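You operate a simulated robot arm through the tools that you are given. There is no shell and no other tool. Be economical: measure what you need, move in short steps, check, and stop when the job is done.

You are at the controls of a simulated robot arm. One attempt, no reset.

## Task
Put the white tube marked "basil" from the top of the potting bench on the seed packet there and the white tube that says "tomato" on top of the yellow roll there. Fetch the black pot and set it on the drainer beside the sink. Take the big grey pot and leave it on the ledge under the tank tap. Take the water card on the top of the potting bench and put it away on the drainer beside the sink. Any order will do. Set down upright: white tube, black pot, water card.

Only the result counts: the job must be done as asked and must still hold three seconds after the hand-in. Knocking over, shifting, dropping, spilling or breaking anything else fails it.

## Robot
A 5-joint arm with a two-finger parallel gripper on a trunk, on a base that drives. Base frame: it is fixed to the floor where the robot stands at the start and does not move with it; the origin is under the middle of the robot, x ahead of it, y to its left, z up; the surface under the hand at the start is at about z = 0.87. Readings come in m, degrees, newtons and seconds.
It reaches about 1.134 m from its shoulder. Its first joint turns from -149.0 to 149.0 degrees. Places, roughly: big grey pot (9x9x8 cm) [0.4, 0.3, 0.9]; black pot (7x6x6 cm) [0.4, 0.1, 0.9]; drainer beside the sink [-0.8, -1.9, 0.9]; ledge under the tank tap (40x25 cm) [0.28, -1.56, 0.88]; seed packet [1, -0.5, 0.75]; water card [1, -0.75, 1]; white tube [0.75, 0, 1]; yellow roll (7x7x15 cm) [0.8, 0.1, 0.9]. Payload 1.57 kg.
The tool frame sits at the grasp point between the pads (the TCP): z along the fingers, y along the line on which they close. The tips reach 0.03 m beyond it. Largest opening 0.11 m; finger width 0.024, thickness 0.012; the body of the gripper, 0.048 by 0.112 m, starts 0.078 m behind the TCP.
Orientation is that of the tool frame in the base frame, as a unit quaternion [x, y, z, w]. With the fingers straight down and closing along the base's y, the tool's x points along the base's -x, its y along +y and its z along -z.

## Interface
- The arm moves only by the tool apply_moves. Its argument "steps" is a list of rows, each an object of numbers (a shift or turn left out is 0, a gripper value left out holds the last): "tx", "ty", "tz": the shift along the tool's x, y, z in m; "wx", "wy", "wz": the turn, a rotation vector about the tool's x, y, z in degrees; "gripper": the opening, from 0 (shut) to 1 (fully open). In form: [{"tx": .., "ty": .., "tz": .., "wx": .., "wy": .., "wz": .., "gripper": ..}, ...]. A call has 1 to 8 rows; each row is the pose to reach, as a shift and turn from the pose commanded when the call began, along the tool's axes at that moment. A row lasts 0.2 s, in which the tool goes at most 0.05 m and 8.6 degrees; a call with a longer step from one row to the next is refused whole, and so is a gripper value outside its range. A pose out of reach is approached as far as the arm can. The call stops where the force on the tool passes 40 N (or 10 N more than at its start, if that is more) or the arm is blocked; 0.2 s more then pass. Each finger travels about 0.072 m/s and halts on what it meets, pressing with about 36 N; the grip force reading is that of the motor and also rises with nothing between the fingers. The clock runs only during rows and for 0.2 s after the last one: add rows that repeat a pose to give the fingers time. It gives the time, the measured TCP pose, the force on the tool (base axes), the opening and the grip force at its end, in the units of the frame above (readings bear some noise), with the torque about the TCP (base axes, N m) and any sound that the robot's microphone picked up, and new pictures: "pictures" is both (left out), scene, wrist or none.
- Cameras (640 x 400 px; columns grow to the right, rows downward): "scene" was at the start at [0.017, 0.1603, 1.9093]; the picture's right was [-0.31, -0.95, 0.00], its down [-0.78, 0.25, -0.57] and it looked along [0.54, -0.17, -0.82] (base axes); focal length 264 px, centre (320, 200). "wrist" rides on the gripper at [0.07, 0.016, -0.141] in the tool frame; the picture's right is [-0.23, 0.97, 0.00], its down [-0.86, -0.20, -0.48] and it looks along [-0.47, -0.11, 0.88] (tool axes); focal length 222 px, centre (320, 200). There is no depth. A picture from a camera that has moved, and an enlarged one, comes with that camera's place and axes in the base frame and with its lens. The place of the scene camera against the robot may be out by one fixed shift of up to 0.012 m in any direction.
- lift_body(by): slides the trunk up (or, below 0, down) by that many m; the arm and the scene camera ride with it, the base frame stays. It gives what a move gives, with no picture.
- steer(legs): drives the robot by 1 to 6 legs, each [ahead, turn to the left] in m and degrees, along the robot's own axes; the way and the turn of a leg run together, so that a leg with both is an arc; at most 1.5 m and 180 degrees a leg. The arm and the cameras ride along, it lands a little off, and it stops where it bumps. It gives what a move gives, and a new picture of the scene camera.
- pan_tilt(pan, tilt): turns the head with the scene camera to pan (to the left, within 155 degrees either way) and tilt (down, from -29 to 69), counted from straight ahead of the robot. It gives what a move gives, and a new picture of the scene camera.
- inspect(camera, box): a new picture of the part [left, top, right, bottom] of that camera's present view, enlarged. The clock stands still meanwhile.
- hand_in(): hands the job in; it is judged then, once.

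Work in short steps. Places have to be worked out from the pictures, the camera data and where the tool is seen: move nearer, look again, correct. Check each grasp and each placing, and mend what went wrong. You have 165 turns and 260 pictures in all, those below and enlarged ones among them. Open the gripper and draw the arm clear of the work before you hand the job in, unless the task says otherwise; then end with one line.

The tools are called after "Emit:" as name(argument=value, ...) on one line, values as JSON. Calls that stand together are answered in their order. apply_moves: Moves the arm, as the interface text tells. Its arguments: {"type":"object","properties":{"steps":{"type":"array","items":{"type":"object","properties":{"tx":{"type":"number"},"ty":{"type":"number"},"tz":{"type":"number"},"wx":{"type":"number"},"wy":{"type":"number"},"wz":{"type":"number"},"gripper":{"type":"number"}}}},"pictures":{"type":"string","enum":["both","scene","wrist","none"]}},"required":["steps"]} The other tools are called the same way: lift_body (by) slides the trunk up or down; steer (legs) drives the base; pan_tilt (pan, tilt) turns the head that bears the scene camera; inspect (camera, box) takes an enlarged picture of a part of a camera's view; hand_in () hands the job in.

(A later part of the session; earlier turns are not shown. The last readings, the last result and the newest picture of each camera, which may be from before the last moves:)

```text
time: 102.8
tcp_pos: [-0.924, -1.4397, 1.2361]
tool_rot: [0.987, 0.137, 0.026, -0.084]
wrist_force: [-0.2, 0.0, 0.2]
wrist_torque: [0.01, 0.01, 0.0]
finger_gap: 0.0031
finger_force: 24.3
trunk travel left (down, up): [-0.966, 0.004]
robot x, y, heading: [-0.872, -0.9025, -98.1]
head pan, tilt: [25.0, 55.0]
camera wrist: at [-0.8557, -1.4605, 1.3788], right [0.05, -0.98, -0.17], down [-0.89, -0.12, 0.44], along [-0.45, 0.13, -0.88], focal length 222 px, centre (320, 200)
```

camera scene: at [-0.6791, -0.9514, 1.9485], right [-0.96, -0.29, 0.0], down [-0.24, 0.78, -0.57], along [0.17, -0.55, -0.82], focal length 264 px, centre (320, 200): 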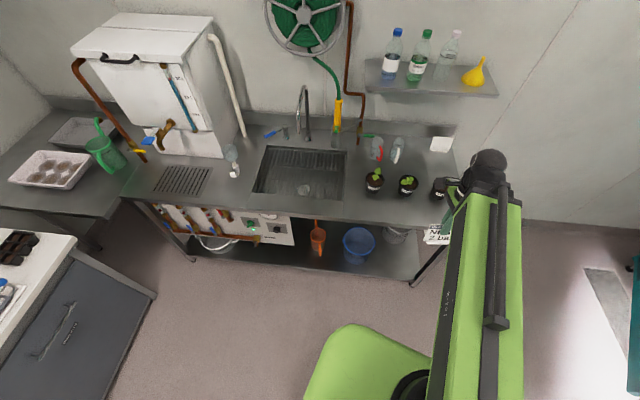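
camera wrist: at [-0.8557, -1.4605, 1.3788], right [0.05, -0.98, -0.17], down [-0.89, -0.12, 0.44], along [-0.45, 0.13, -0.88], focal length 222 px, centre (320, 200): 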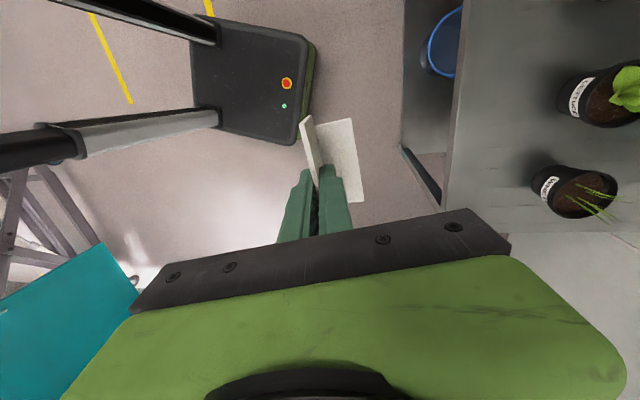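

The sink unit is rotated ~13°. The free strip at x≈-0.95 is y≈-1.67…-1.79; the card is already nearly parallel to the edge. Extend to (-0.951,-1.725).

Emit:
apply_moves(steps=[{"tx": -0.017, "ty": 0.0438, "tz": -0.0083}, {"tx": -0.034, "ty": 0.0877, "tz": -0.0167}, {"tx": -0.0509, "ty": 0.1315, "tz": -0.025}, {"tx": -0.0679, "ty": 0.1753, "tz": -0.0333}, {"tx": -0.0848, "ty": 0.2192, "tz": -0.0417}, {"tx": -0.1018, "ty": 0.263, "tz": -0.05}, {"tx": -0.1018, "ty": 0.263, "tz": -0.05}], pictures="both")

Emit:
inspect(camera="wrist", box=[240, 0, 560, 200])

Emit:
inspect(camera="scene", box=[350, 100, 510, 220])

```text
time: 104.4
tcp_pos: [-0.9506, -1.7238, 1.2378]
tool_rot: [0.987, 0.137, 0.026, -0.084]
wrist_force: [-0.2, -0.2, 0.4]
wrist_torque: [0.0, 0.02, 0.0]
finger_gap: 0.0029
finger_force: 24.4
trunk travel left (down, up): [-0.966, 0.004]
robot x, y, heading: [-0.8718, -0.9038, -97.7]
head pan, tilt: [25.0, 55.0]
camera scene: at [-0.6787, -0.9505, 1.9485], right [-0.96, -0.29, 0.0], down [-0.24, 0.78, -0.57], along [0.17, -0.55, -0.82], focal length 264 px, centre (320, 200)
camera wrist: at [-0.8825, -1.7449, 1.3793], right [0.05, -0.98, -0.17], down [-0.89, -0.12, 0.44], along [-0.45, 0.13, -0.88], focal length 222 px, centre (320, 200)
```

scene: 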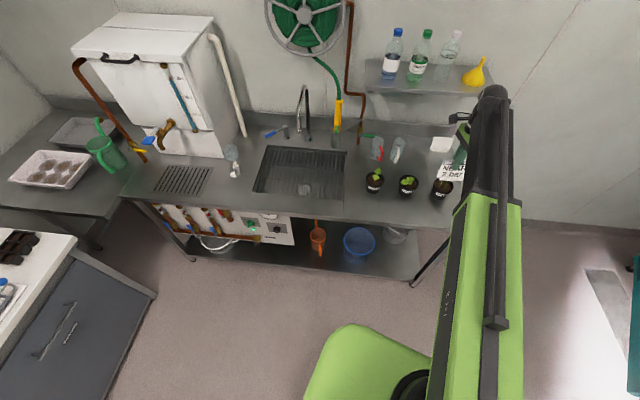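
wrist: 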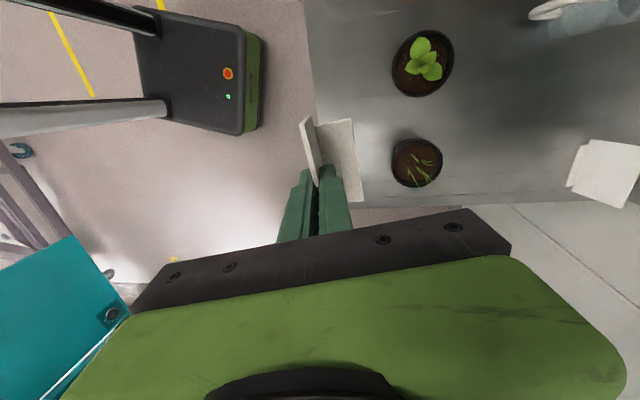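

```text
2.00 times, centred on (400, 100) of wrist
camera zoom: at [-0.8825, -1.7449, 1.3793], right [0.05, -0.98, -0.17], down [-0.89, -0.12, 0.44], along [-0.45, 0.13, -0.88], focal length 444 px, centre (160, 400)
```

zoom: 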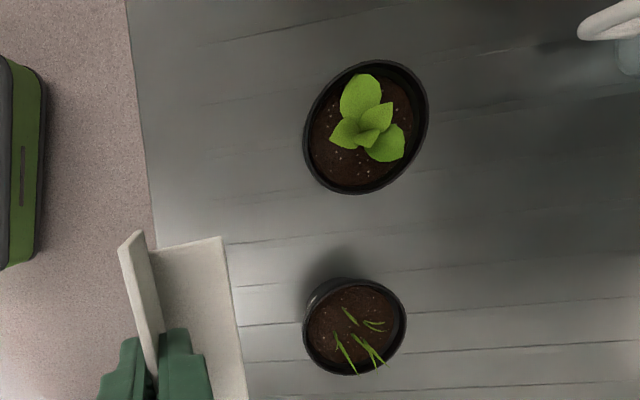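

```text
3.33 times, centred on (430, 160) of scene
camera zoom: at [-0.6787, -0.9505, 1.9485], right [-0.96, -0.29, 0.0], down [-0.24, 0.78, -0.57], along [0.17, -0.55, -0.82], focal length 881 px, centre (-47, 333)
```

zoom: 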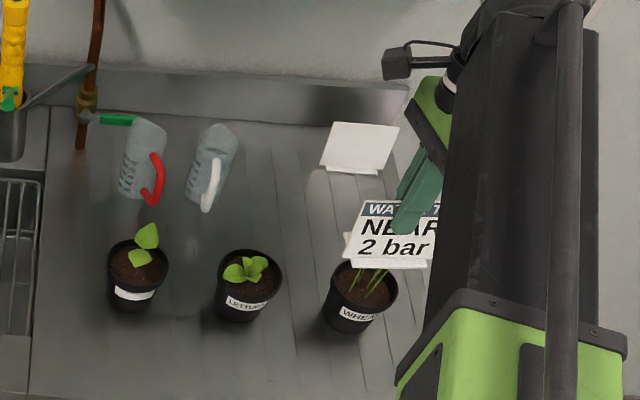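

Strip at x=-0.95 spans y -1.66…-1.82. Shift 1 cm back and lower toward contact.

Emit:
apply_moves(steps=[{"tx": -0.0035, "ty": 0.0092, "tz": -0.0018}], pictures="none")

Emit:
lift_body(by=-0.24)

Emit:
apply_moves(steps=[{"gripper": 0}], pictures="both")

Emit:
inspect(camera="scene", box=[350, 60, 510, 180])

```text
time: 104.8
tcp_pos: [-0.9519, -1.7348, 1.2374]
tool_rot: [0.987, 0.137, 0.025, -0.084]
wrist_force: [-0.3, -0.8, -0.4]
wrist_torque: [0.02, 0.0, -0.03]
finger_gap: 0.0032
finger_force: 24.3
trunk travel left (down, up): [-0.966, 0.004]
robot x, y, heading: [-0.8672, -0.9022, -98.3]
head pan, tilt: [25.0, 55.0]
```

```text
time: 107.3
tcp_pos: [-0.9515, -1.734, 0.9963]
tool_rot: [0.987, 0.137, 0.026, -0.084]
wrist_force: [0.4, -0.3, 0.3]
wrist_torque: [0.0, 0.01, 0.0]
finger_gap: 0.0033
finger_force: 24.3
trunk travel left (down, up): [-0.726, 0.244]
robot x, y, heading: [-0.8727, -0.9022, -97.7]
head pan, tilt: [25.0, 55.0]
```

```text
time: 107.7
tcp_pos: [-0.9518, -1.7351, 0.9966]
tool_rot: [0.987, 0.137, 0.025, -0.084]
wrist_force: [-0.1, 0.2, -0.4]
wrist_torque: [-0.04, -0.01, 0.01]
finger_gap: 0.0032
finger_force: 24.2
trunk travel left (down, up): [-0.726, 0.244]
robot x, y, heading: [-0.8662, -0.9038, -97.7]
head pan, tilt: [25.0, 55.0]
camera scene: at [-0.6789, -0.9516, 1.7085], right [-0.96, -0.29, 0.0], down [-0.24, 0.78, -0.57], along [0.17, -0.55, -0.82], focal length 264 px, centre (320, 200)
camera wrist: at [-0.8834, -1.7551, 1.1389], right [0.05, -0.98, -0.17], down [-0.89, -0.12, 0.44], along [-0.45, 0.13, -0.88], focal length 222 px, centre (320, 200)
```

scene: 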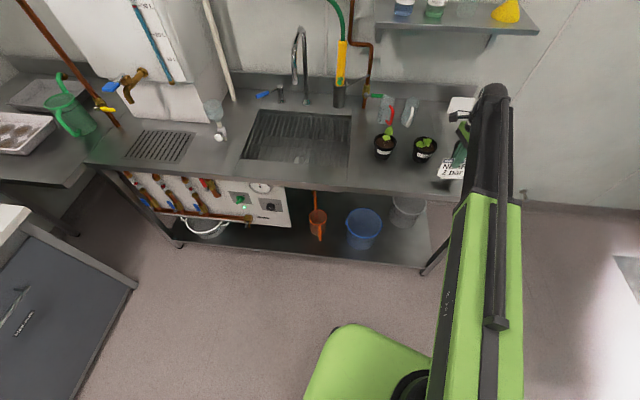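
wrist: 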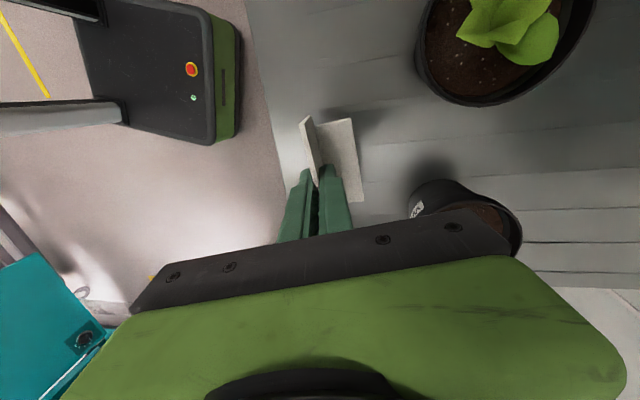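

```text
3.33 times, centred on (430, 120) of scene
camera zoom: at [-0.6789, -0.9516, 1.7085], right [-0.96, -0.29, 0.0], down [-0.24, 0.78, -0.57], along [0.17, -0.55, -0.82], focal length 881 px, centre (-47, 467)
```

zoom: 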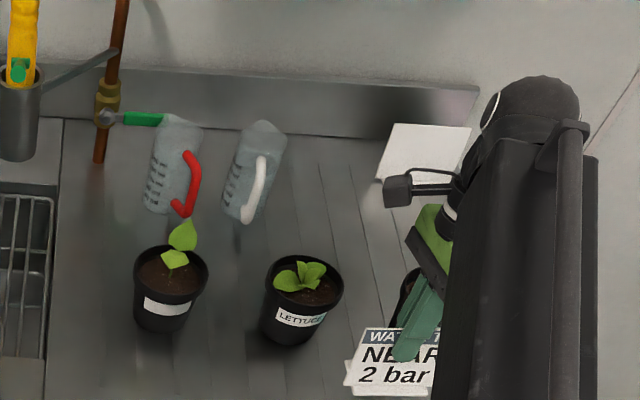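

Clear of the wheat pot (grass ~0.99 high). Lower in small increments until contact.

Emit:
lift_body(by=-0.03)

Emit:
lift_body(by=-0.01)

Emit:
lift_body(by=-0.006)

```text
time: 108.5
tcp_pos: [-0.9524, -1.7335, 0.9666]
tool_rot: [0.987, 0.138, 0.026, -0.084]
wrist_force: [-0.1, -0.1, 0.1]
wrist_torque: [-0.01, 0.02, 0.03]
finger_gap: 0.0032
finger_force: 24.4
trunk travel left (down, up): [-0.696, 0.274]
robot x, y, heading: [-0.8695, -0.9051, -98.0]
head pan, tilt: [25.0, 55.0]
```

```text
time: 109.0
tcp_pos: [-0.9518, -1.735, 0.9567]
tool_rot: [0.987, 0.137, 0.025, -0.084]
wrist_force: [1.0, 1.0, 1.8]
wrist_torque: [0.09, -0.04, 0.02]
finger_gap: 0.0031
finger_force: 24.4
trunk travel left (down, up): [-0.686, 0.284]
robot x, y, heading: [-0.8712, -0.9079, -98.0]
head pan, tilt: [25.0, 55.0]
```

```text
time: 109.6
tcp_pos: [-0.9522, -1.7335, 0.9505]
tool_rot: [0.987, 0.137, 0.025, -0.084]
wrist_force: [-0.1, 1.3, 16.1]
wrist_torque: [0.56, 0.05, 0.0]
finger_gap: 0.0031
finger_force: 24.1
trunk travel left (down, up): [-0.68, 0.29]
robot x, y, heading: [-0.8666, -0.904, -97.8]
head pan, tilt: [25.0, 55.0]
```

Contact at z≈0.955. Relieve by 2 mm and open a little.

Emit:
lift_body(by=0.002)

Emit:
apply_moves(steps=[{"gripper": 0.1}, {"gripper": 0.2}, {"gripper": 0.35}, {"gripper": 0.35}, {"gripper": 0.35}], pictures="wrist")

Emit:
lift_body(by=0.1)

Emit:
apply_moves(steps=[{"gripper": 0.35}], pictures="both")

```text
time: 110.1
tcp_pos: [-0.9508, -1.735, 0.9518]
tool_rot: [0.987, 0.137, 0.026, -0.084]
wrist_force: [-0.8, 1.3, 0.1]
wrist_torque: [0.07, -0.04, 0.03]
finger_gap: 0.0033
finger_force: 24.6
trunk travel left (down, up): [-0.682, 0.288]
robot x, y, heading: [-0.8696, -0.9068, -98.1]
head pan, tilt: [25.0, 55.0]
```

```text
time: 111.3
tcp_pos: [-0.951, -1.7338, 0.9515]
tool_rot: [0.987, 0.138, 0.025, -0.084]
wrist_force: [0.0, -0.1, -0.2]
wrist_torque: [-0.02, 0.01, -0.02]
finger_gap: 0.0384
finger_force: 0.1
trunk travel left (down, up): [-0.682, 0.288]
robot x, y, heading: [-0.8706, -0.9035, -98.4]
head pan, tilt: [25.0, 55.0]
camera wrist: at [-0.8834, -1.7551, 1.0948], right [0.05, -0.98, -0.17], down [-0.89, -0.12, 0.44], along [-0.45, 0.13, -0.88], focal length 222 px, centre (320, 200)
```

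wrist: 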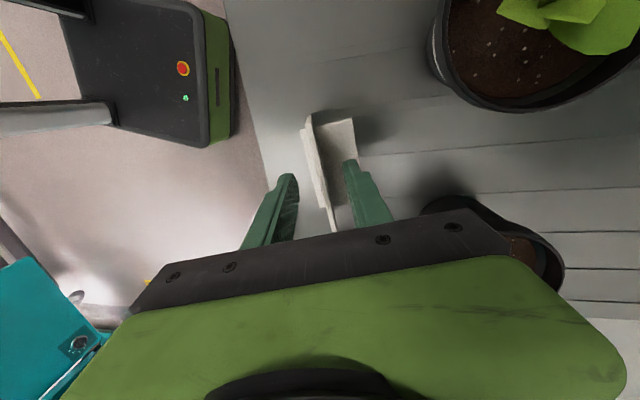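

```text
time: 112.6
tcp_pos: [-0.9515, -1.7351, 1.0526]
tool_rot: [0.987, 0.137, 0.025, -0.083]
wrist_force: [0.0, 0.1, -0.1]
wrist_torque: [0.0, 0.01, 0.03]
finger_gap: 0.0383
finger_force: 0.0
trunk travel left (down, up): [-0.782, 0.188]
robot x, y, heading: [-0.8686, -0.8989, -97.9]
head pan, tilt: [25.0, 55.0]
```

```text
time: 113.0
tcp_pos: [-0.95, -1.734, 1.0526]
tool_rot: [0.987, 0.137, 0.025, -0.084]
wrist_force: [-0.7, -0.5, 0.0]
wrist_torque: [0.01, -0.01, -0.01]
finger_gap: 0.0386
finger_force: 0.1
trunk travel left (down, up): [-0.782, 0.188]
robot x, y, heading: [-0.8693, -0.9031, -97.9]
head pan, tilt: [25.0, 55.0]
camera scene: at [-0.6789, -0.9516, 1.7644], right [-0.96, -0.29, 0.0], down [-0.24, 0.78, -0.57], along [0.17, -0.55, -0.82], focal length 264 px, centre (320, 200)
camera wrist: at [-0.8834, -1.7551, 1.1948], right [0.05, -0.98, -0.17], down [-0.89, -0.12, 0.44], along [-0.45, 0.13, -0.88], focal length 222 px, centre (320, 200)
```

scene: 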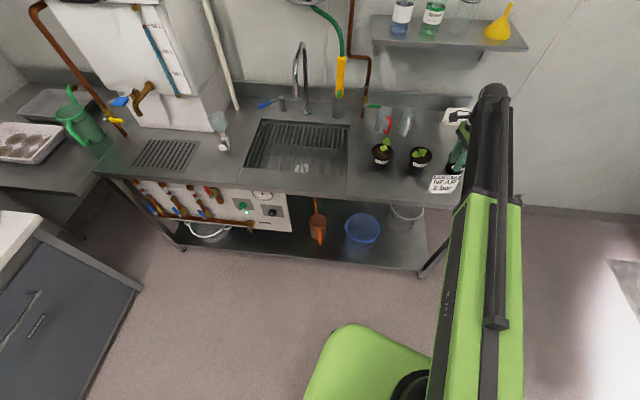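
wrist: 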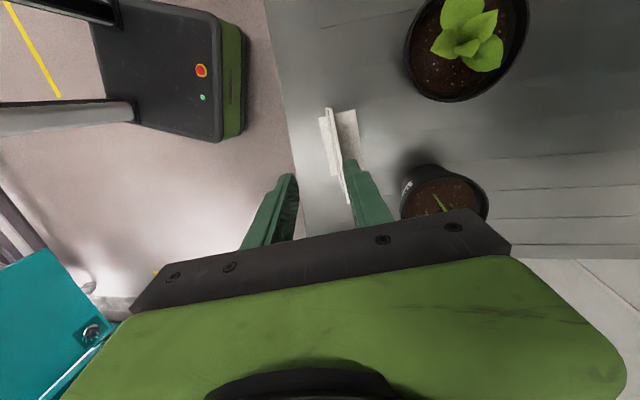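

Card stands upright. Raise, un-tilt and retract the arm, then drive to the left end of the bench for the tomato tube.

Emit:
lift_body(by=0.187)

Emit:
apply_moves(steps=[{"tx": 0.015, "ty": -0.042, "tz": 0.008, "wx": -4.5, "wy": -2.1}, {"tx": 0.03, "ty": -0.084, "tz": 0.016, "wx": -9.1, "wy": -4.25}, {"tx": 0.045, "ty": -0.126, "tz": 0.024, "wx": -9.1, "wy": -4.25}, {"tx": 0.06, "ty": -0.168, "tz": 0.032, "wx": -9.1, "wy": -4.25}, {"tx": 0.075, "ty": -0.21, "tz": 0.04, "wx": -9.1, "wy": -4.25}], pictures="none")

Emit:
inspect(camera="scene", box=[350, 100, 510, 220])

```text
time: 115.1
tcp_pos: [-0.9523, -1.7333, 1.2391]
tool_rot: [0.987, 0.137, 0.025, -0.083]
wrist_force: [0.5, -0.2, -0.2]
wrist_torque: [0.01, -0.02, -0.02]
finger_gap: 0.0387
finger_force: 0.1
trunk travel left (down, up): [-0.969, 0.001]
robot x, y, heading: [-0.8706, -0.906, -97.9]
head pan, tilt: [25.0, 55.0]
```

```text
time: 116.3
tcp_pos: [-0.934, -1.5072, 1.2374]
tool_rot: [0.99, 0.138, 0.0, 0.0]
wrist_force: [0.1, 0.1, 0.8]
wrist_torque: [-0.02, 0.01, 0.02]
finger_gap: 0.0385
finger_force: 0.0
out of reach, approached as far as the arm can: row 2, 3, 4, 5
trunk travel left (down, up): [-0.969, 0.001]
robot x, y, heading: [-0.8699, -0.9038, -97.8]
head pan, tilt: [25.0, 55.0]
```

```text
3.33 times, centred on (430, 160) of scene
camera zoom: at [-0.6786, -0.9501, 1.9515], right [-0.96, -0.29, 0.0], down [-0.24, 0.78, -0.57], along [0.17, -0.55, -0.82], focal length 881 px, centre (-47, 333)
```

zoom: 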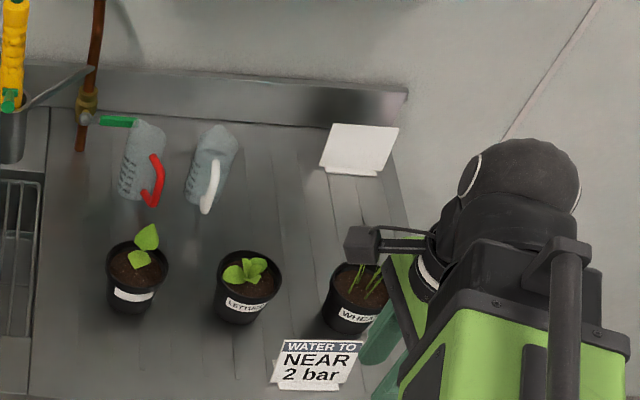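

Card set upright on the drainer. Now drive to ≈(-0.02,0.45), heading 0.

Emit:
steer(legs=[[0, 155.6], [1.0, 0], [0.595, 0], [0, -57.7]])

Emit:
pan_tilt(pan=-10, tilt=50)

```text
time: 130.5
tcp_pos: [0.2353, 0.9097, 1.2369]
tool_rot: [0.075, 0.997, 0.001, 0.002]
wrist_force: [-0.4, -0.6, -0.2]
wrist_torque: [0.07, -0.06, 0.03]
finger_gap: 0.0385
finger_force: 0.1
trunk travel left (down, up): [-0.969, 0.001]
robot x, y, heading: [-0.0675, 0.3873, 55.7]
head pan, tilt: [25.0, 55.0]
stopped in leg 3: the robot was blocked; the commanded pose is now the measured one
camera scene: at [-0.2323, 0.5142, 1.9513], right [0.99, -0.16, 0.0], down [-0.13, -0.81, -0.58], along [0.09, 0.57, -0.82], focal length 264 px, centre (320, 200)
```

scene: 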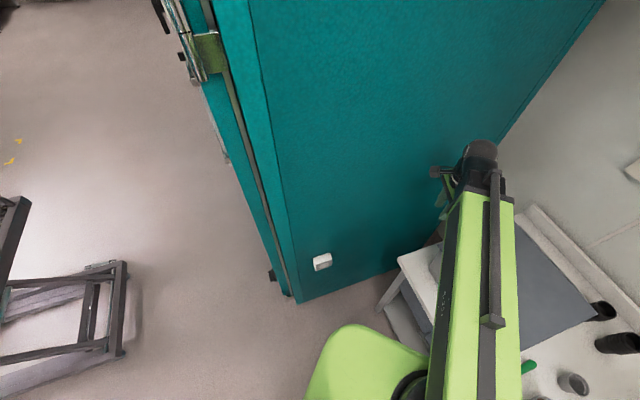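

```text
time: 131.5
tcp_pos: [0.2388, 0.9115, 1.2358]
tool_rot: [0.075, 0.997, 0.0, 0.0]
wrist_force: [0.2, 0.1, 0.0]
wrist_torque: [0.01, 0.02, 0.02]
finger_gap: 0.0387
finger_force: 0.1
trunk travel left (down, up): [-0.969, 0.001]
robot x, y, heading: [-0.0708, 0.3855, 55.5]
head pan, tilt: [-10.0, 50.0]
camera scene: at [-0.1853, 0.5011, 1.958], right [0.72, -0.7, 0.0], down [-0.53, -0.55, -0.64], along [0.45, 0.46, -0.77], focal length 264 px, centre (320, 200)
```

scene: 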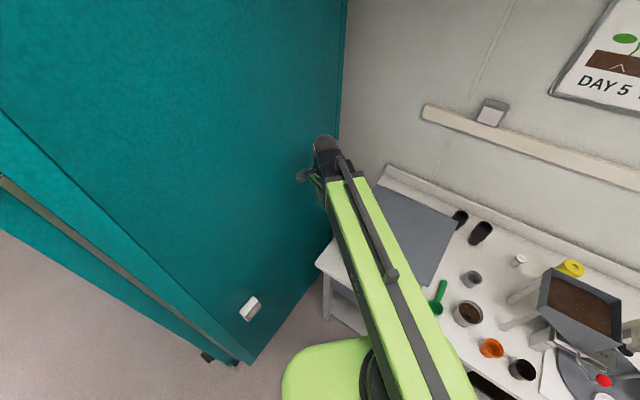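

The arm tip touched the teal cabinet and driving stopped. Back off slightly and manoeuvre to (-0.03,0.45), heading 0.

Emit:
steer(legs=[[-0.04, 0], [0, -25.6], [0.18, 0], [0, -30], [-0.08, 0]])

Emit:
pan_tilt(pan=-5, tilt=45)

```text
time: 134.5
tcp_pos: [0.4649, 0.7132, 1.2372]
tool_rot: [0.306, 0.952, 0.0, 0.001]
wrist_force: [0.0, -0.5, 0.5]
wrist_torque: [0.03, -0.02, -0.03]
finger_gap: 0.0383
finger_force: 0.0
trunk travel left (down, up): [-0.969, 0.001]
robot x, y, heading: [-0.0466, 0.38, 30.3]
head pan, tilt: [-10.0, 50.0]
stopped in leg 3: the robot was blocked; the commanded pose is now the measured one
camera scene: at [-0.1021, 0.5321, 1.9579], right [0.34, -0.94, 0.0], down [-0.72, -0.26, -0.64], along [0.6, 0.22, -0.77], focal length 264 px, centre (320, 200)
```

scene: 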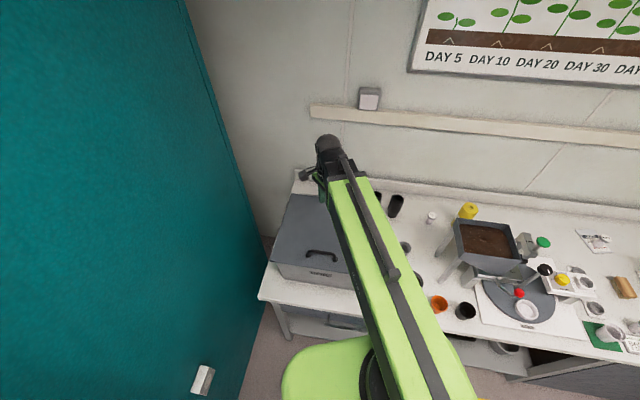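

```text
time: 135.2
tcp_pos: [0.4654, 0.7132, 1.2359]
tool_rot: [0.305, 0.952, 0.0, 0.001]
wrist_force: [-0.1, 0.7, -0.3]
wrist_torque: [0.02, 0.01, -0.03]
finger_gap: 0.0385
finger_force: 0.1
trunk travel left (down, up): [-0.969, 0.001]
robot x, y, heading: [-0.0432, 0.3836, 30.2]
head pan, tilt: [-5.0, 45.0]
camera scene: at [-0.0987, 0.5411, 1.9648], right [0.42, -0.91, 0.0], down [-0.64, -0.3, -0.71], along [0.64, 0.3, -0.71], focal length 264 px, centre (320, 200)
```

scene: 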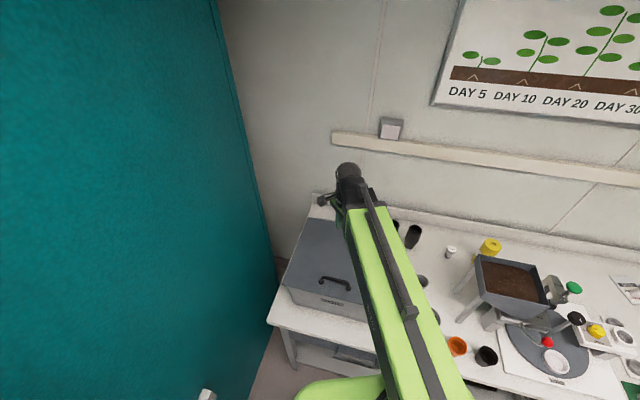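

The bench is rotated ~9° too, so the base met its front. I back out and come in again at a shallower line to ≈(-0.1,0.46), heading 0.

Emit:
steer(legs=[[-0.7, 0], [0, 8], [0.7, 0], [0, -38.2]])

```text
time: 143.2
tcp_pos: [0.3785, 0.8794, 1.237]
tool_rot: [0.236, 0.972, -0.001, 0.001]
wrist_force: [-0.7, -0.4, -0.6]
wrist_torque: [0.02, 0.0, 0.01]
finger_gap: 0.0384
finger_force: 0.1
trunk travel left (down, up): [-0.969, 0.001]
robot x, y, heading: [-0.0808, 0.4784, 38.8]
head pan, tilt: [-5.0, 45.0]
stopped in leg 3: the robot was blocked; the commanded pose is now the measured one
camera scene: at [-0.1568, 0.6267, 1.9649], right [0.55, -0.83, 0.0], down [-0.59, -0.39, -0.71], along [0.59, 0.39, -0.71], focal length 264 px, centre (320, 200)
```

scene: 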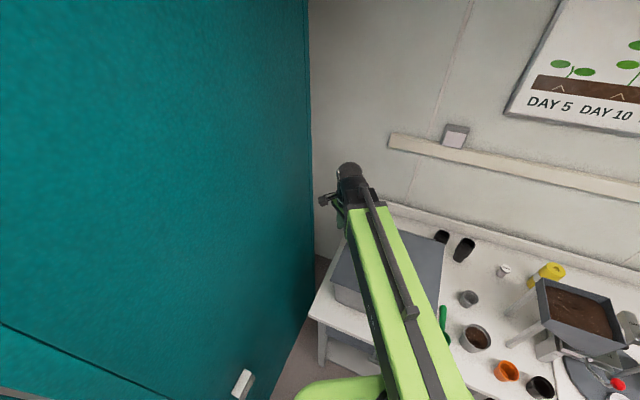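

At (-0.08,0.478). Back 3 cm and turn to heading 0.

Emit:
steer(legs=[[-0.02, 0], [0, -38.8]])

```text
time: 145.9
tcp_pos: [0.5199, 0.4822, 1.2352]
tool_rot: [0.55, 0.835, 0.0, 0.0]
wrist_force: [0.3, -1.6, 0.1]
wrist_torque: [0.07, 0.04, -0.02]
finger_gap: 0.0385
finger_force: 0.1
trunk travel left (down, up): [-0.969, 0.001]
robot x, y, heading: [-0.0939, 0.4453, -0.1]
head pan, tilt: [-5.0, 45.0]
camera scene: at [-0.0563, 0.6052, 1.9654], right [-0.09, -1.0, 0.0], down [-0.71, 0.07, -0.71], along [0.7, -0.06, -0.71], focal length 264 px, centre (320, 200)
```

scene: 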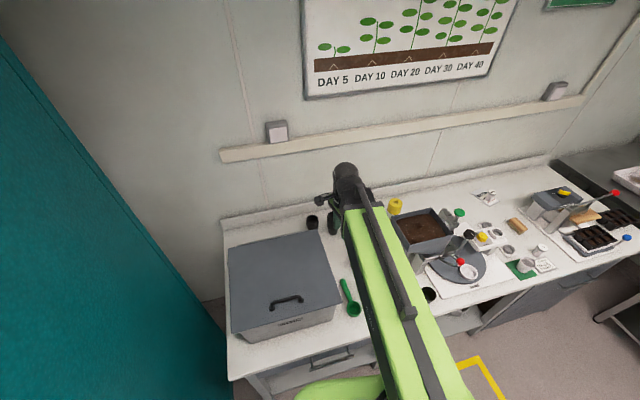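

Good stance. Move the hand above tomato (0.80,0.283) at full height with gripper partly open.

Emit:
apply_moves(steps=[{"tx": -0.037, "ty": 0.0224, "gripper": 0.7}, {"tx": -0.073, "ty": 0.0447}, {"tx": -0.11, "ty": 0.067}, {"tx": -0.1465, "ty": 0.0895}, {"tx": -0.183, "ty": 0.112}, {"tx": -0.22, "ty": 0.134}, {"tx": -0.256, "ty": 0.1566}, {"tx": -0.293, "ty": 0.179}], pictures="both")

Emit:
inspect(camera="wrist", box=[240, 40, 480, 190])

```text
time: 147.7
tcp_pos: [0.7996, 0.288, 1.2364]
tool_rot: [0.551, 0.835, -0.001, 0.001]
wrist_force: [0.2, -0.2, 0.3]
wrist_torque: [-0.01, 0.01, -0.01]
finger_gap: 0.0768
finger_force: 0.1
trunk travel left (down, up): [-0.969, 0.001]
robot x, y, heading: [-0.0887, 0.4474, -0.3]
head pan, tilt: [-5.0, 45.0]
camera scene: at [-0.0579, 0.6106, 1.9649], right [-0.09, -1.0, 0.0], down [-0.7, 0.06, -0.71], along [0.7, -0.06, -0.71], focal length 264 px, centre (320, 200)
camera wrist: at [0.7877, 0.3576, 1.3771], right [0.98, 0.17, 0.0], down [0.15, -0.86, 0.48], along [0.08, -0.47, -0.88], focal length 222 px, centre (320, 200)
```

scene: 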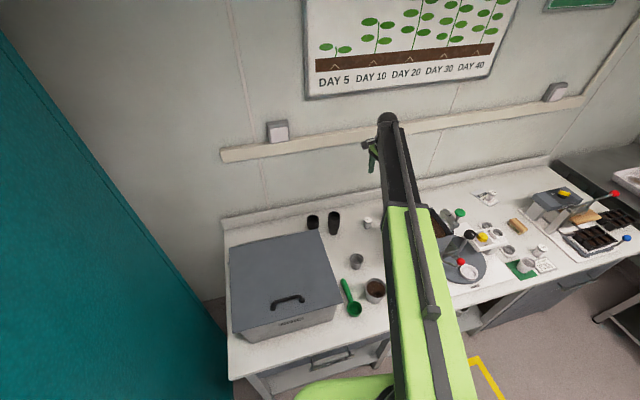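
wrist: 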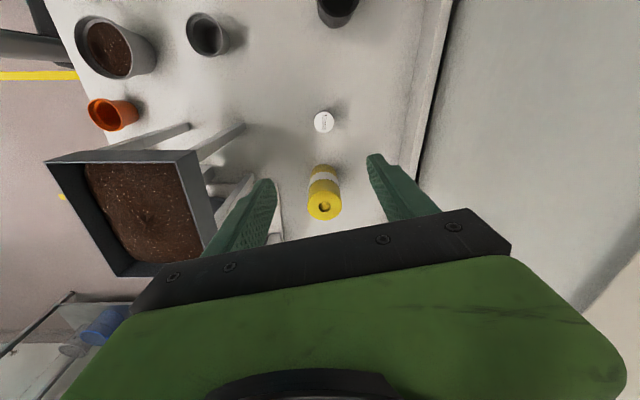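

```text
2.67 times, centred on (360, 115) of wrist
camera zoom: at [0.7877, 0.3576, 1.3771], right [0.98, 0.17, 0.0], down [0.15, -0.86, 0.48], along [0.08, -0.47, -0.88], focal length 592 px, centre (213, 427)
```

zoom: 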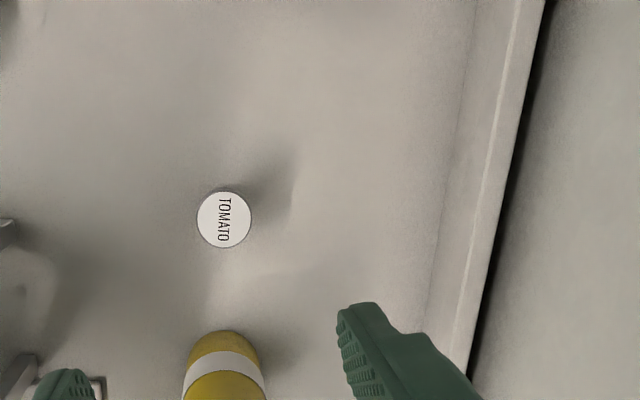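

Tomato cap ≈ (0.807,0.288). Shift 7 mm and lower to z≈1.02, then check clearance to the hopper.

Emit:
apply_moves(steps=[{"tx": -0.003, "ty": 0.0065}], pictures="none")

Emit:
lift_body(by=-0.225)

Emit:
apply_moves(steps=[{"tx": 0}], pictures="both")

Emit:
inspect(camera="scene", box=[350, 110, 510, 230])

```text
time: 148.1
tcp_pos: [0.8057, 0.2854, 1.2352]
tool_rot: [0.55, 0.835, 0.0, 0.001]
wrist_force: [-0.1, 0.2, -0.7]
wrist_torque: [0.0, 0.01, -0.02]
finger_gap: 0.0769
finger_force: 0.0
trunk travel left (down, up): [-0.969, 0.001]
robot x, y, heading: [-0.0903, 0.4469, -0.4]
head pan, tilt: [-5.0, 45.0]
```

```text
time: 150.4
tcp_pos: [0.8059, 0.2854, 1.0115]
tool_rot: [0.55, 0.835, -0.001, 0.0]
wrist_force: [0.0, 0.6, 0.2]
wrist_torque: [-0.01, 0.01, 0.0]
finger_gap: 0.0772
finger_force: 0.0
trunk travel left (down, up): [-0.744, 0.226]
robot x, y, heading: [-0.0881, 0.4497, -0.3]
head pan, tilt: [-5.0, 45.0]
```

```text
time: 150.8
tcp_pos: [0.8047, 0.2858, 1.011]
tool_rot: [0.551, 0.834, -0.001, 0.0]
wrist_force: [-0.2, 0.6, 0.1]
wrist_torque: [-0.02, -0.01, 0.01]
finger_gap: 0.0769
finger_force: 0.1
trunk travel left (down, up): [-0.744, 0.226]
robot x, y, heading: [-0.0925, 0.447, -0.2]
head pan, tilt: [-5.0, 45.0]
camera scene: at [-0.059, 0.6111, 1.7399], right [-0.09, -1.0, 0.0], down [-0.7, 0.06, -0.71], along [0.7, -0.06, -0.71], focal length 264 px, centre (320, 200)
camera wrist: at [0.7932, 0.358, 1.1527], right [0.98, 0.17, 0.0], down [0.15, -0.86, 0.48], along [0.08, -0.47, -0.88], focal length 222 px, centre (320, 200)
```

scene: 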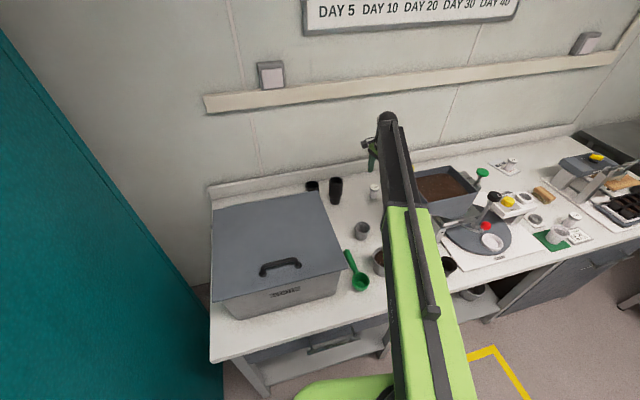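
wrist: 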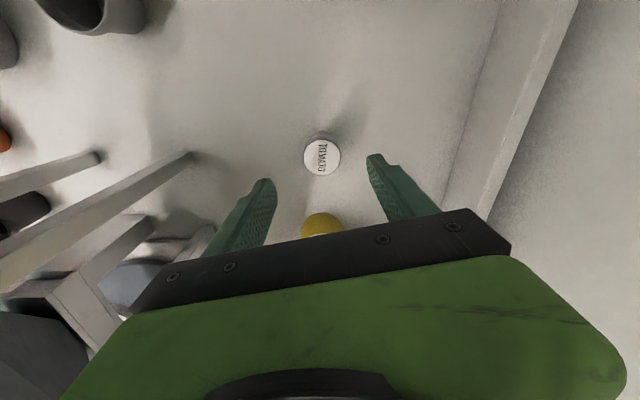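

```text
3.33 times, centred on (430, 170) of scene
camera zoom: at [-0.059, 0.6111, 1.7399], right [-0.09, -1.0, 0.0], down [-0.7, 0.06, -0.71], along [0.7, -0.06, -0.71], focal length 881 px, centre (-47, 300)
```

zoom: 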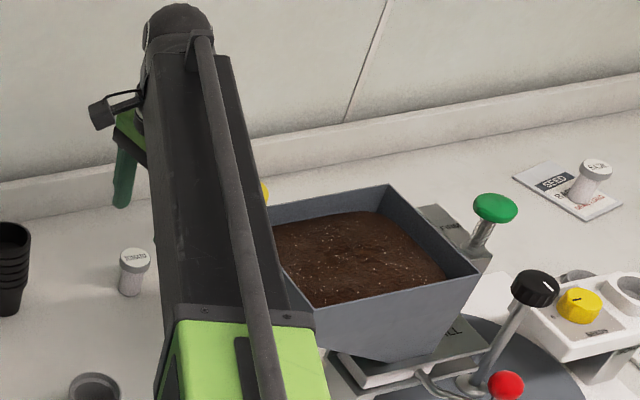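

Hopper's back-left rim ≈(0.65,0.247); beam edge there ≈0.275, so clear. Lower to 0.945 in steps and grip.

Emit:
lift_body(by=-0.04)

Emit:
lift_body(by=-0.028)

Emit:
apply_moves(steps=[{"tx": 0.002, "gripper": 0.5}, {"tx": 0.002, "gripper": 0.3}, {"tx": 0.002, "gripper": 0.1}, {"tx": 0.002, "gripper": 0.1}, {"tx": 0.002, "gripper": 0.1}], pictures="both")

```text
time: 151.7
tcp_pos: [0.8058, 0.2863, 0.9711]
tool_rot: [0.55, 0.835, 0.0, 0.001]
wrist_force: [0.8, -0.5, 0.2]
wrist_torque: [0.02, -0.02, 0.0]
finger_gap: 0.0772
finger_force: 0.1
trunk travel left (down, up): [-0.704, 0.266]
robot x, y, heading: [-0.0898, 0.4501, -0.0]
head pan, tilt: [-5.0, 45.0]
```

```text
time: 152.4
tcp_pos: [0.8045, 0.2867, 0.9425]
tool_rot: [0.55, 0.835, -0.001, 0.001]
wrist_force: [-0.3, 0.0, -0.1]
wrist_torque: [-0.05, 0.0, 0.02]
finger_gap: 0.0767
finger_force: 0.0
trunk travel left (down, up): [-0.676, 0.294]
robot x, y, heading: [-0.0868, 0.4514, -0.1]
head pan, tilt: [-5.0, 45.0]
```

```text
time: 153.6
tcp_pos: [0.8036, 0.2884, 0.9429]
tool_rot: [0.551, 0.834, 0.0, 0.001]
wrist_force: [0.0, -0.1, 1.6]
wrist_torque: [-0.01, 0.02, 0.03]
finger_gap: 0.0392
finger_force: 36.5
trunk travel left (down, up): [-0.676, 0.294]
robot x, y, heading: [-0.0929, 0.4461, -0.3]
head pan, tilt: [-5.0, 45.0]
camera scene: at [-0.0591, 0.6112, 1.6719], right [-0.09, -1.0, 0.0], down [-0.7, 0.06, -0.71], along [0.7, -0.06, -0.71], focal length 264 px, centre (320, 200)
camera wrist: at [0.7923, 0.3595, 1.0847], right [0.98, 0.17, 0.0], down [0.15, -0.86, 0.48], along [0.08, -0.47, -0.88], focal length 222 px, centre (320, 200)
```

scene: 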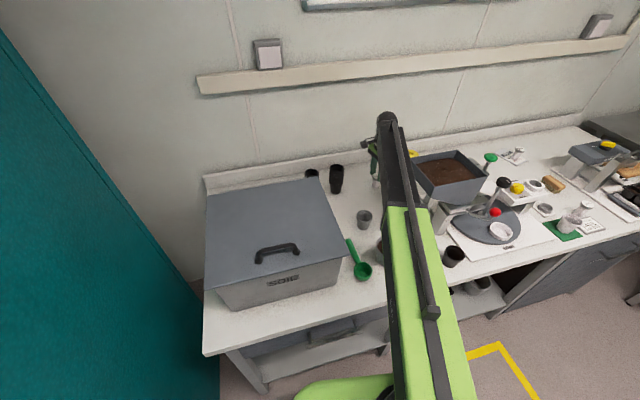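
wrist: 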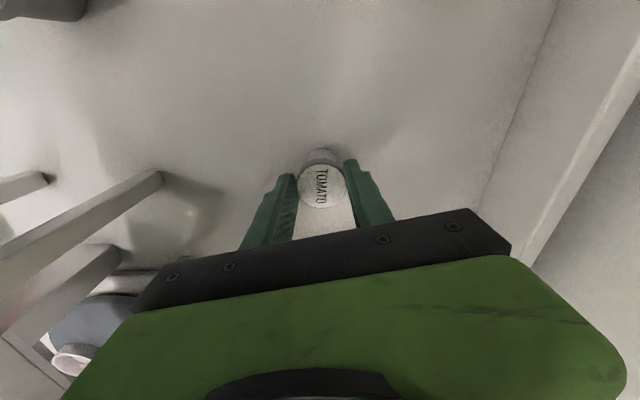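

Tomato gripped. Raise 0.2, and nudge the robot 4 cm ahead so the roll is in reach.

Emit:
lift_body(by=0.2)

Emit:
steer(legs=[[0.04, 0]])

```text
time: 155.8
tcp_pos: [0.8048, 0.2883, 1.143]
tool_rot: [0.551, 0.835, 0.0, 0.001]
wrist_force: [0.1, -0.6, -0.4]
wrist_torque: [-0.03, -0.02, 0.01]
finger_gap: 0.039
finger_force: 36.0
trunk travel left (down, up): [-0.876, 0.094]
robot x, y, heading: [-0.0913, 0.4527, -0.0]
head pan, tilt: [-5.0, 45.0]
```

```text
time: 156.6
tcp_pos: [0.8475, 0.2877, 1.1408]
tool_rot: [0.551, 0.835, -0.001, 0.0]
wrist_force: [1.5, 0.0, -0.9]
wrist_torque: [0.0, 0.05, 0.0]
finger_gap: 0.039
finger_force: 36.3
trunk travel left (down, up): [-0.876, 0.094]
robot x, y, heading: [-0.0488, 0.4456, -0.1]
head pan, tilt: [-5.0, 45.0]
camera scene: at [-0.0143, 0.6109, 1.8718], right [-0.09, -1.0, 0.0], down [-0.71, 0.06, -0.71], along [0.7, -0.06, -0.71], focal length 264 px, centre (320, 200)
```

scene: 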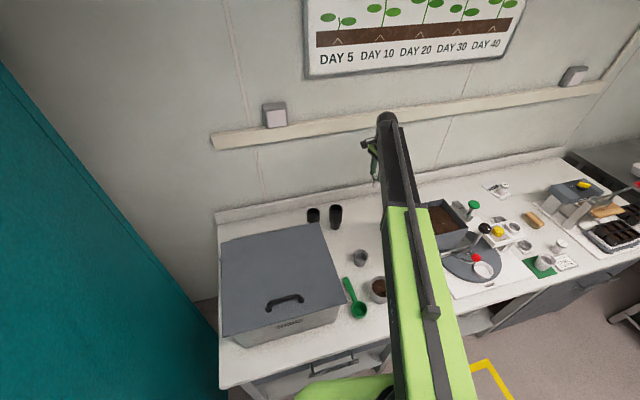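

Reach is fine now. Move the tube over the roll (≈0.828,0.16).

Emit:
apply_moves(steps=[{"tx": -0.037, "ty": -0.023}, {"tx": -0.073, "ty": -0.0455}, {"tx": -0.11, "ty": -0.0683}, {"tx": -0.11, "ty": -0.0683}], pictures="both")

Emit:
inspect(camera="wrist", box=[220, 100, 420, 225])

Emit:
inspect(camera="scene", box=[380, 110, 500, 230])

```text
time: 157.6
tcp_pos: [0.8245, 0.1603, 1.1426]
tool_rot: [0.55, 0.835, 0.0, 0.001]
wrist_force: [0.0, 1.3, -0.2]
wrist_torque: [0.01, 0.01, 0.0]
finger_gap: 0.0392
finger_force: 35.8
trunk travel left (down, up): [-0.876, 0.094]
robot x, y, heading: [-0.0544, 0.448, -0.1]
head pan, tilt: [-5.0, 45.0]
camera scene: at [-0.0188, 0.6116, 1.8718], right [-0.09, -1.0, 0.0], down [-0.7, 0.06, -0.71], along [0.7, -0.06, -0.71], focal length 264 px, centre (320, 200)
camera wrist: at [0.8125, 0.2325, 1.2849], right [0.98, 0.17, 0.0], down [0.15, -0.86, 0.48], along [0.08, -0.47, -0.88], focal length 222 px, centre (320, 200)
```

scene: 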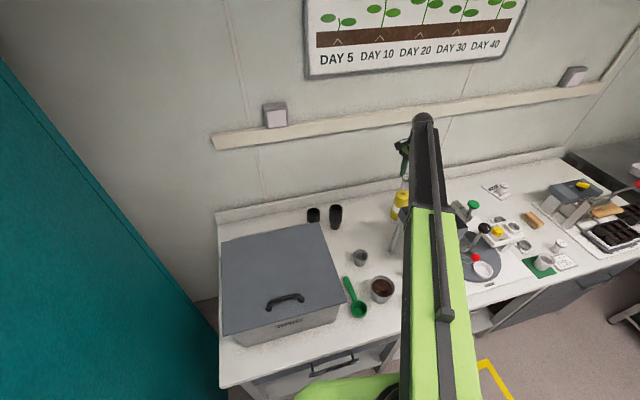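
wrist: 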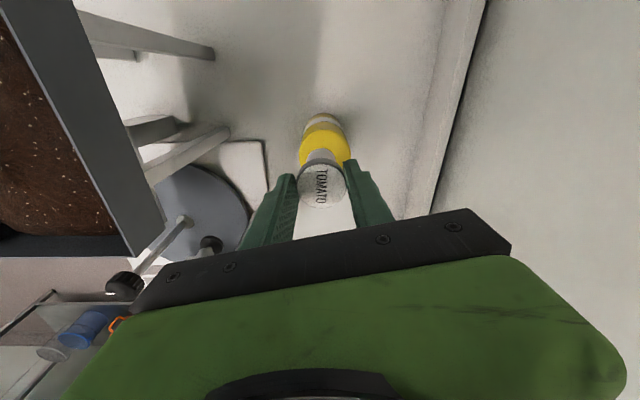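

```text
3.20 times, centred on (320, 162) of wrist
camera zoom: at [0.8125, 0.2325, 1.2849], right [0.98, 0.17, 0.0], down [0.15, -0.86, 0.48], along [0.08, -0.47, -0.88], focal length 711 px, centre (320, 320)
```

zoom: 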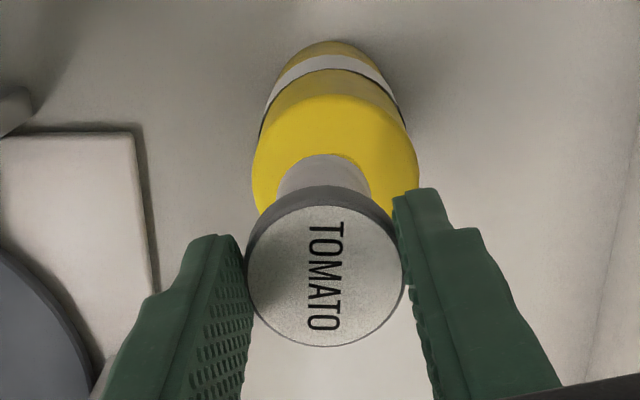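

```text
3.33 times, centred on (440, 170) of scene
camera zoom: at [-0.0188, 0.6116, 1.8718], right [-0.09, -1.0, 0.0], down [-0.7, 0.06, -0.71], along [0.7, -0.06, -0.71], focal length 881 px, centre (-80, 300)
```

zoom: 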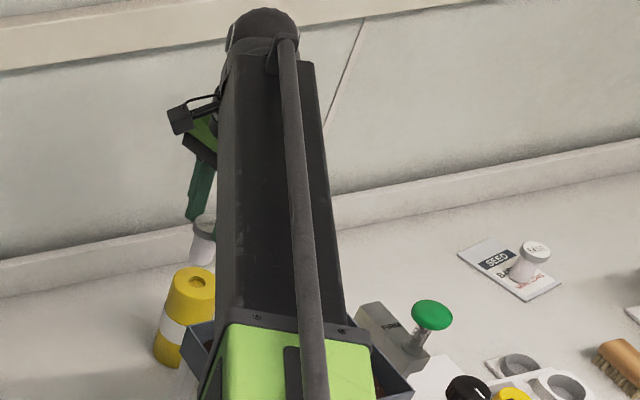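

Roll centre estimate (0.829,0.155). Shift slightly and lower 2.5 cm for a closer look.

Emit:
apply_moves(steps=[{"tx": -0.0073, "ty": 0.0018}], pictures="none")

Emit:
lift_body(by=-0.03)

Emit:
inspect(camera="wrist", box=[220, 80, 420, 205])

Emit:
inspect(camera="scene", box=[380, 150, 460, 220])

```text
time: 158.0
tcp_pos: [0.8292, 0.1539, 1.1431]
tool_rot: [0.55, 0.835, -0.001, 0.001]
wrist_force: [0.3, 0.1, 0.7]
wrist_torque: [0.03, 0.04, 0.01]
finger_gap: 0.0392
finger_force: 35.7
trunk travel left (down, up): [-0.876, 0.094]
robot x, y, heading: [-0.0512, 0.4453, -0.3]
head pan, tilt: [-5.0, 45.0]
```

```text
time: 158.8
tcp_pos: [0.8295, 0.1544, 1.1129]
tool_rot: [0.55, 0.835, 0.0, 0.001]
wrist_force: [0.3, 0.8, -0.2]
wrist_torque: [0.01, 0.0, -0.04]
finger_gap: 0.039
finger_force: 36.3
trunk travel left (down, up): [-0.846, 0.124]
robot x, y, heading: [-0.0507, 0.4469, -0.5]
head pan, tilt: [-5.0, 45.0]
```

```text
3.20 times, centred on (320, 142) of wrist
camera zoom: at [0.8176, 0.2255, 1.2547], right [0.98, 0.17, 0.0], down [0.15, -0.86, 0.48], along [0.08, -0.47, -0.88], focal length 711 px, centre (320, 384)
```

zoom: 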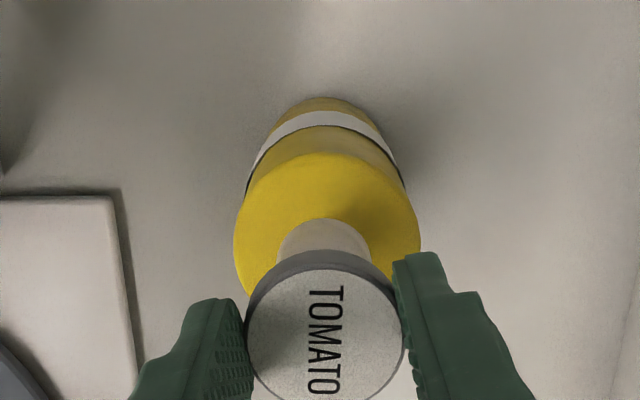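

```text
5.71 times, centred on (420, 185) of scene
camera zoom: at [-0.0185, 0.611, 1.8418], right [-0.09, -1.0, 0.0], down [-0.7, 0.06, -0.71], along [0.7, -0.06, -0.71], focal length 1510 px, centre (-251, 286)
```

zoom: 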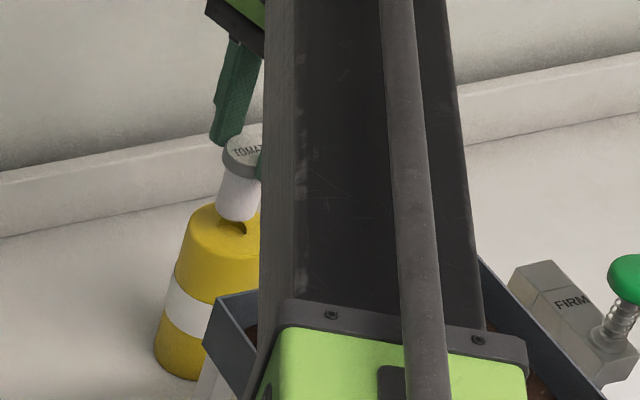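

Better estimate of roll centre: (0.831,0.149), top z≈1.00. Adjust and lower in small steps.

Emit:
apply_moves(steps=[{"tx": -0.0057, "ty": -0.0006}], pictures="none")

Emit:
lift_body(by=-0.018)

Emit:
inspect(camera="wrist", box=[220, 80, 420, 205])

Emit:
inspect(camera="scene", box=[380, 130, 460, 200])

```text
time: 159.2
tcp_pos: [0.8306, 0.1491, 1.1148]
tool_rot: [0.55, 0.835, -0.001, 0.0]
wrist_force: [-0.5, 0.1, -0.9]
wrist_torque: [0.01, 0.01, 0.0]
finger_gap: 0.0389
finger_force: 35.4
trunk travel left (down, up): [-0.846, 0.124]
robot x, y, heading: [-0.0512, 0.4469, 0.0]
head pan, tilt: [-5.0, 45.0]
```

```text
time: 159.8
tcp_pos: [0.8297, 0.1479, 1.0958]
tool_rot: [0.55, 0.835, 0.0, 0.001]
wrist_force: [-0.5, -1.1, 0.3]
wrist_torque: [-0.04, 0.01, -0.02]
finger_gap: 0.039
finger_force: 36.7
trunk travel left (down, up): [-0.828, 0.142]
robot x, y, heading: [-0.0492, 0.4527, -0.1]
head pan, tilt: [-5.0, 45.0]
```

```text
3.20 times, centred on (320, 142) of wrist
camera zoom: at [0.8188, 0.22, 1.2367], right [0.98, 0.17, 0.0], down [0.15, -0.86, 0.48], along [0.08, -0.47, -0.88], focal length 711 px, centre (320, 384)
```

zoom: 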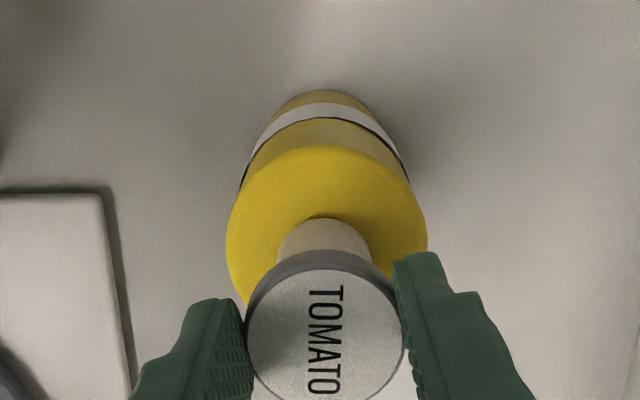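

```text
5.71 times, centred on (420, 165) of scene
camera zoom: at [-0.0186, 0.611, 1.8238], right [-0.09, -1.0, 0.0], down [-0.7, 0.06, -0.71], along [0.7, -0.06, -0.71], focal length 1510 px, centre (-251, 400)
```

zoom: 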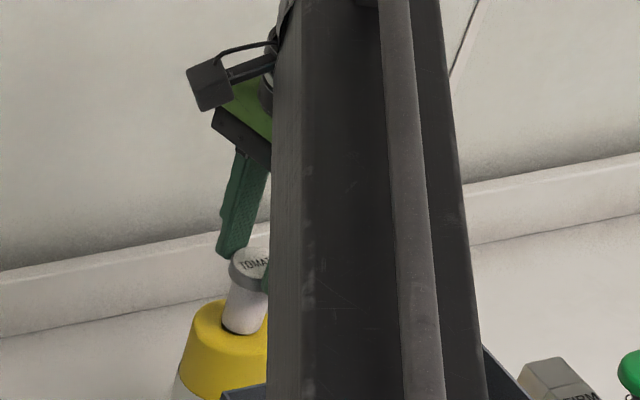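

Tube and roll are aligned within ~3 mm; roll top ≈0.995. Continue down.

Emit:
lift_body(by=-0.018)

Emit:
lift_body(by=-0.005)

Emit:
lift_body(by=-0.004)

```text
time: 160.5
tcp_pos: [0.8279, 0.1497, 1.0787]
tool_rot: [0.551, 0.835, 0.0, 0.001]
wrist_force: [0.8, 3.1, 16.9]
wrist_torque: [0.03, -0.01, -0.02]
finger_gap: 0.0401
finger_force: 35.6
trunk travel left (down, up): [-0.81, 0.16]
robot x, y, heading: [-0.0461, 0.451, 0.0]
head pan, tilt: [-5.0, 45.0]
```

```text
time: 161.0
tcp_pos: [0.8288, 0.1492, 1.0758]
tool_rot: [0.55, 0.835, 0.0, 0.002]
wrist_force: [2.9, 2.4, 31.0]
wrist_torque: [-0.04, -0.2, 0.03]
finger_gap: 0.04
finger_force: 35.7
trunk travel left (down, up): [-0.805, 0.165]
robot x, y, heading: [-0.0509, 0.4503, 0.1]
head pan, tilt: [-5.0, 45.0]
```

```text
time: 161.6
tcp_pos: [0.8282, 0.1493, 1.071]
tool_rot: [0.551, 0.835, 0.001, 0.002]
wrist_force: [3.6, 2.0, 32.1]
wrist_torque: [-0.09, -0.24, 0.03]
finger_gap: 0.0401
finger_force: 35.8
trunk travel left (down, up): [-0.801, 0.169]
robot x, y, heading: [-0.0507, 0.4462, -0.0]
head pan, tilt: [-5.0, 45.0]
```

Contact happened earlier (~1.083), so it's pressed. Relieve the force before opening.

Emit:
lift_body(by=0.004)

Emit:
inspect(camera="wrist", box=[220, 80, 420, 205])

```text
time: 162.1
tcp_pos: [0.8305, 0.1484, 1.072]
tool_rot: [0.551, 0.834, 0.0, 0.001]
wrist_force: [-0.1, 0.4, 0.3]
wrist_torque: [-0.02, -0.03, 0.07]
finger_gap: 0.0401
finger_force: 35.9
trunk travel left (down, up): [-0.805, 0.165]
robot x, y, heading: [-0.0494, 0.4497, -0.2]
head pan, tilt: [-5.0, 45.0]
```

```text
3.20 times, centred on (320, 142) of wrist
camera zoom: at [0.8186, 0.2199, 1.2135], right [0.98, 0.17, 0.0], down [0.15, -0.86, 0.48], along [0.08, -0.47, -0.88], focal length 711 px, centre (320, 384)
```

zoom: 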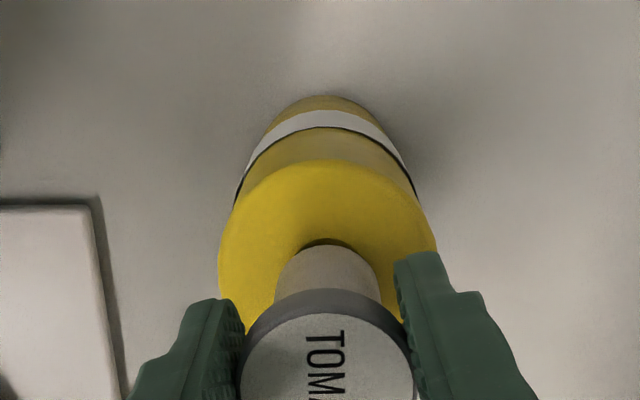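

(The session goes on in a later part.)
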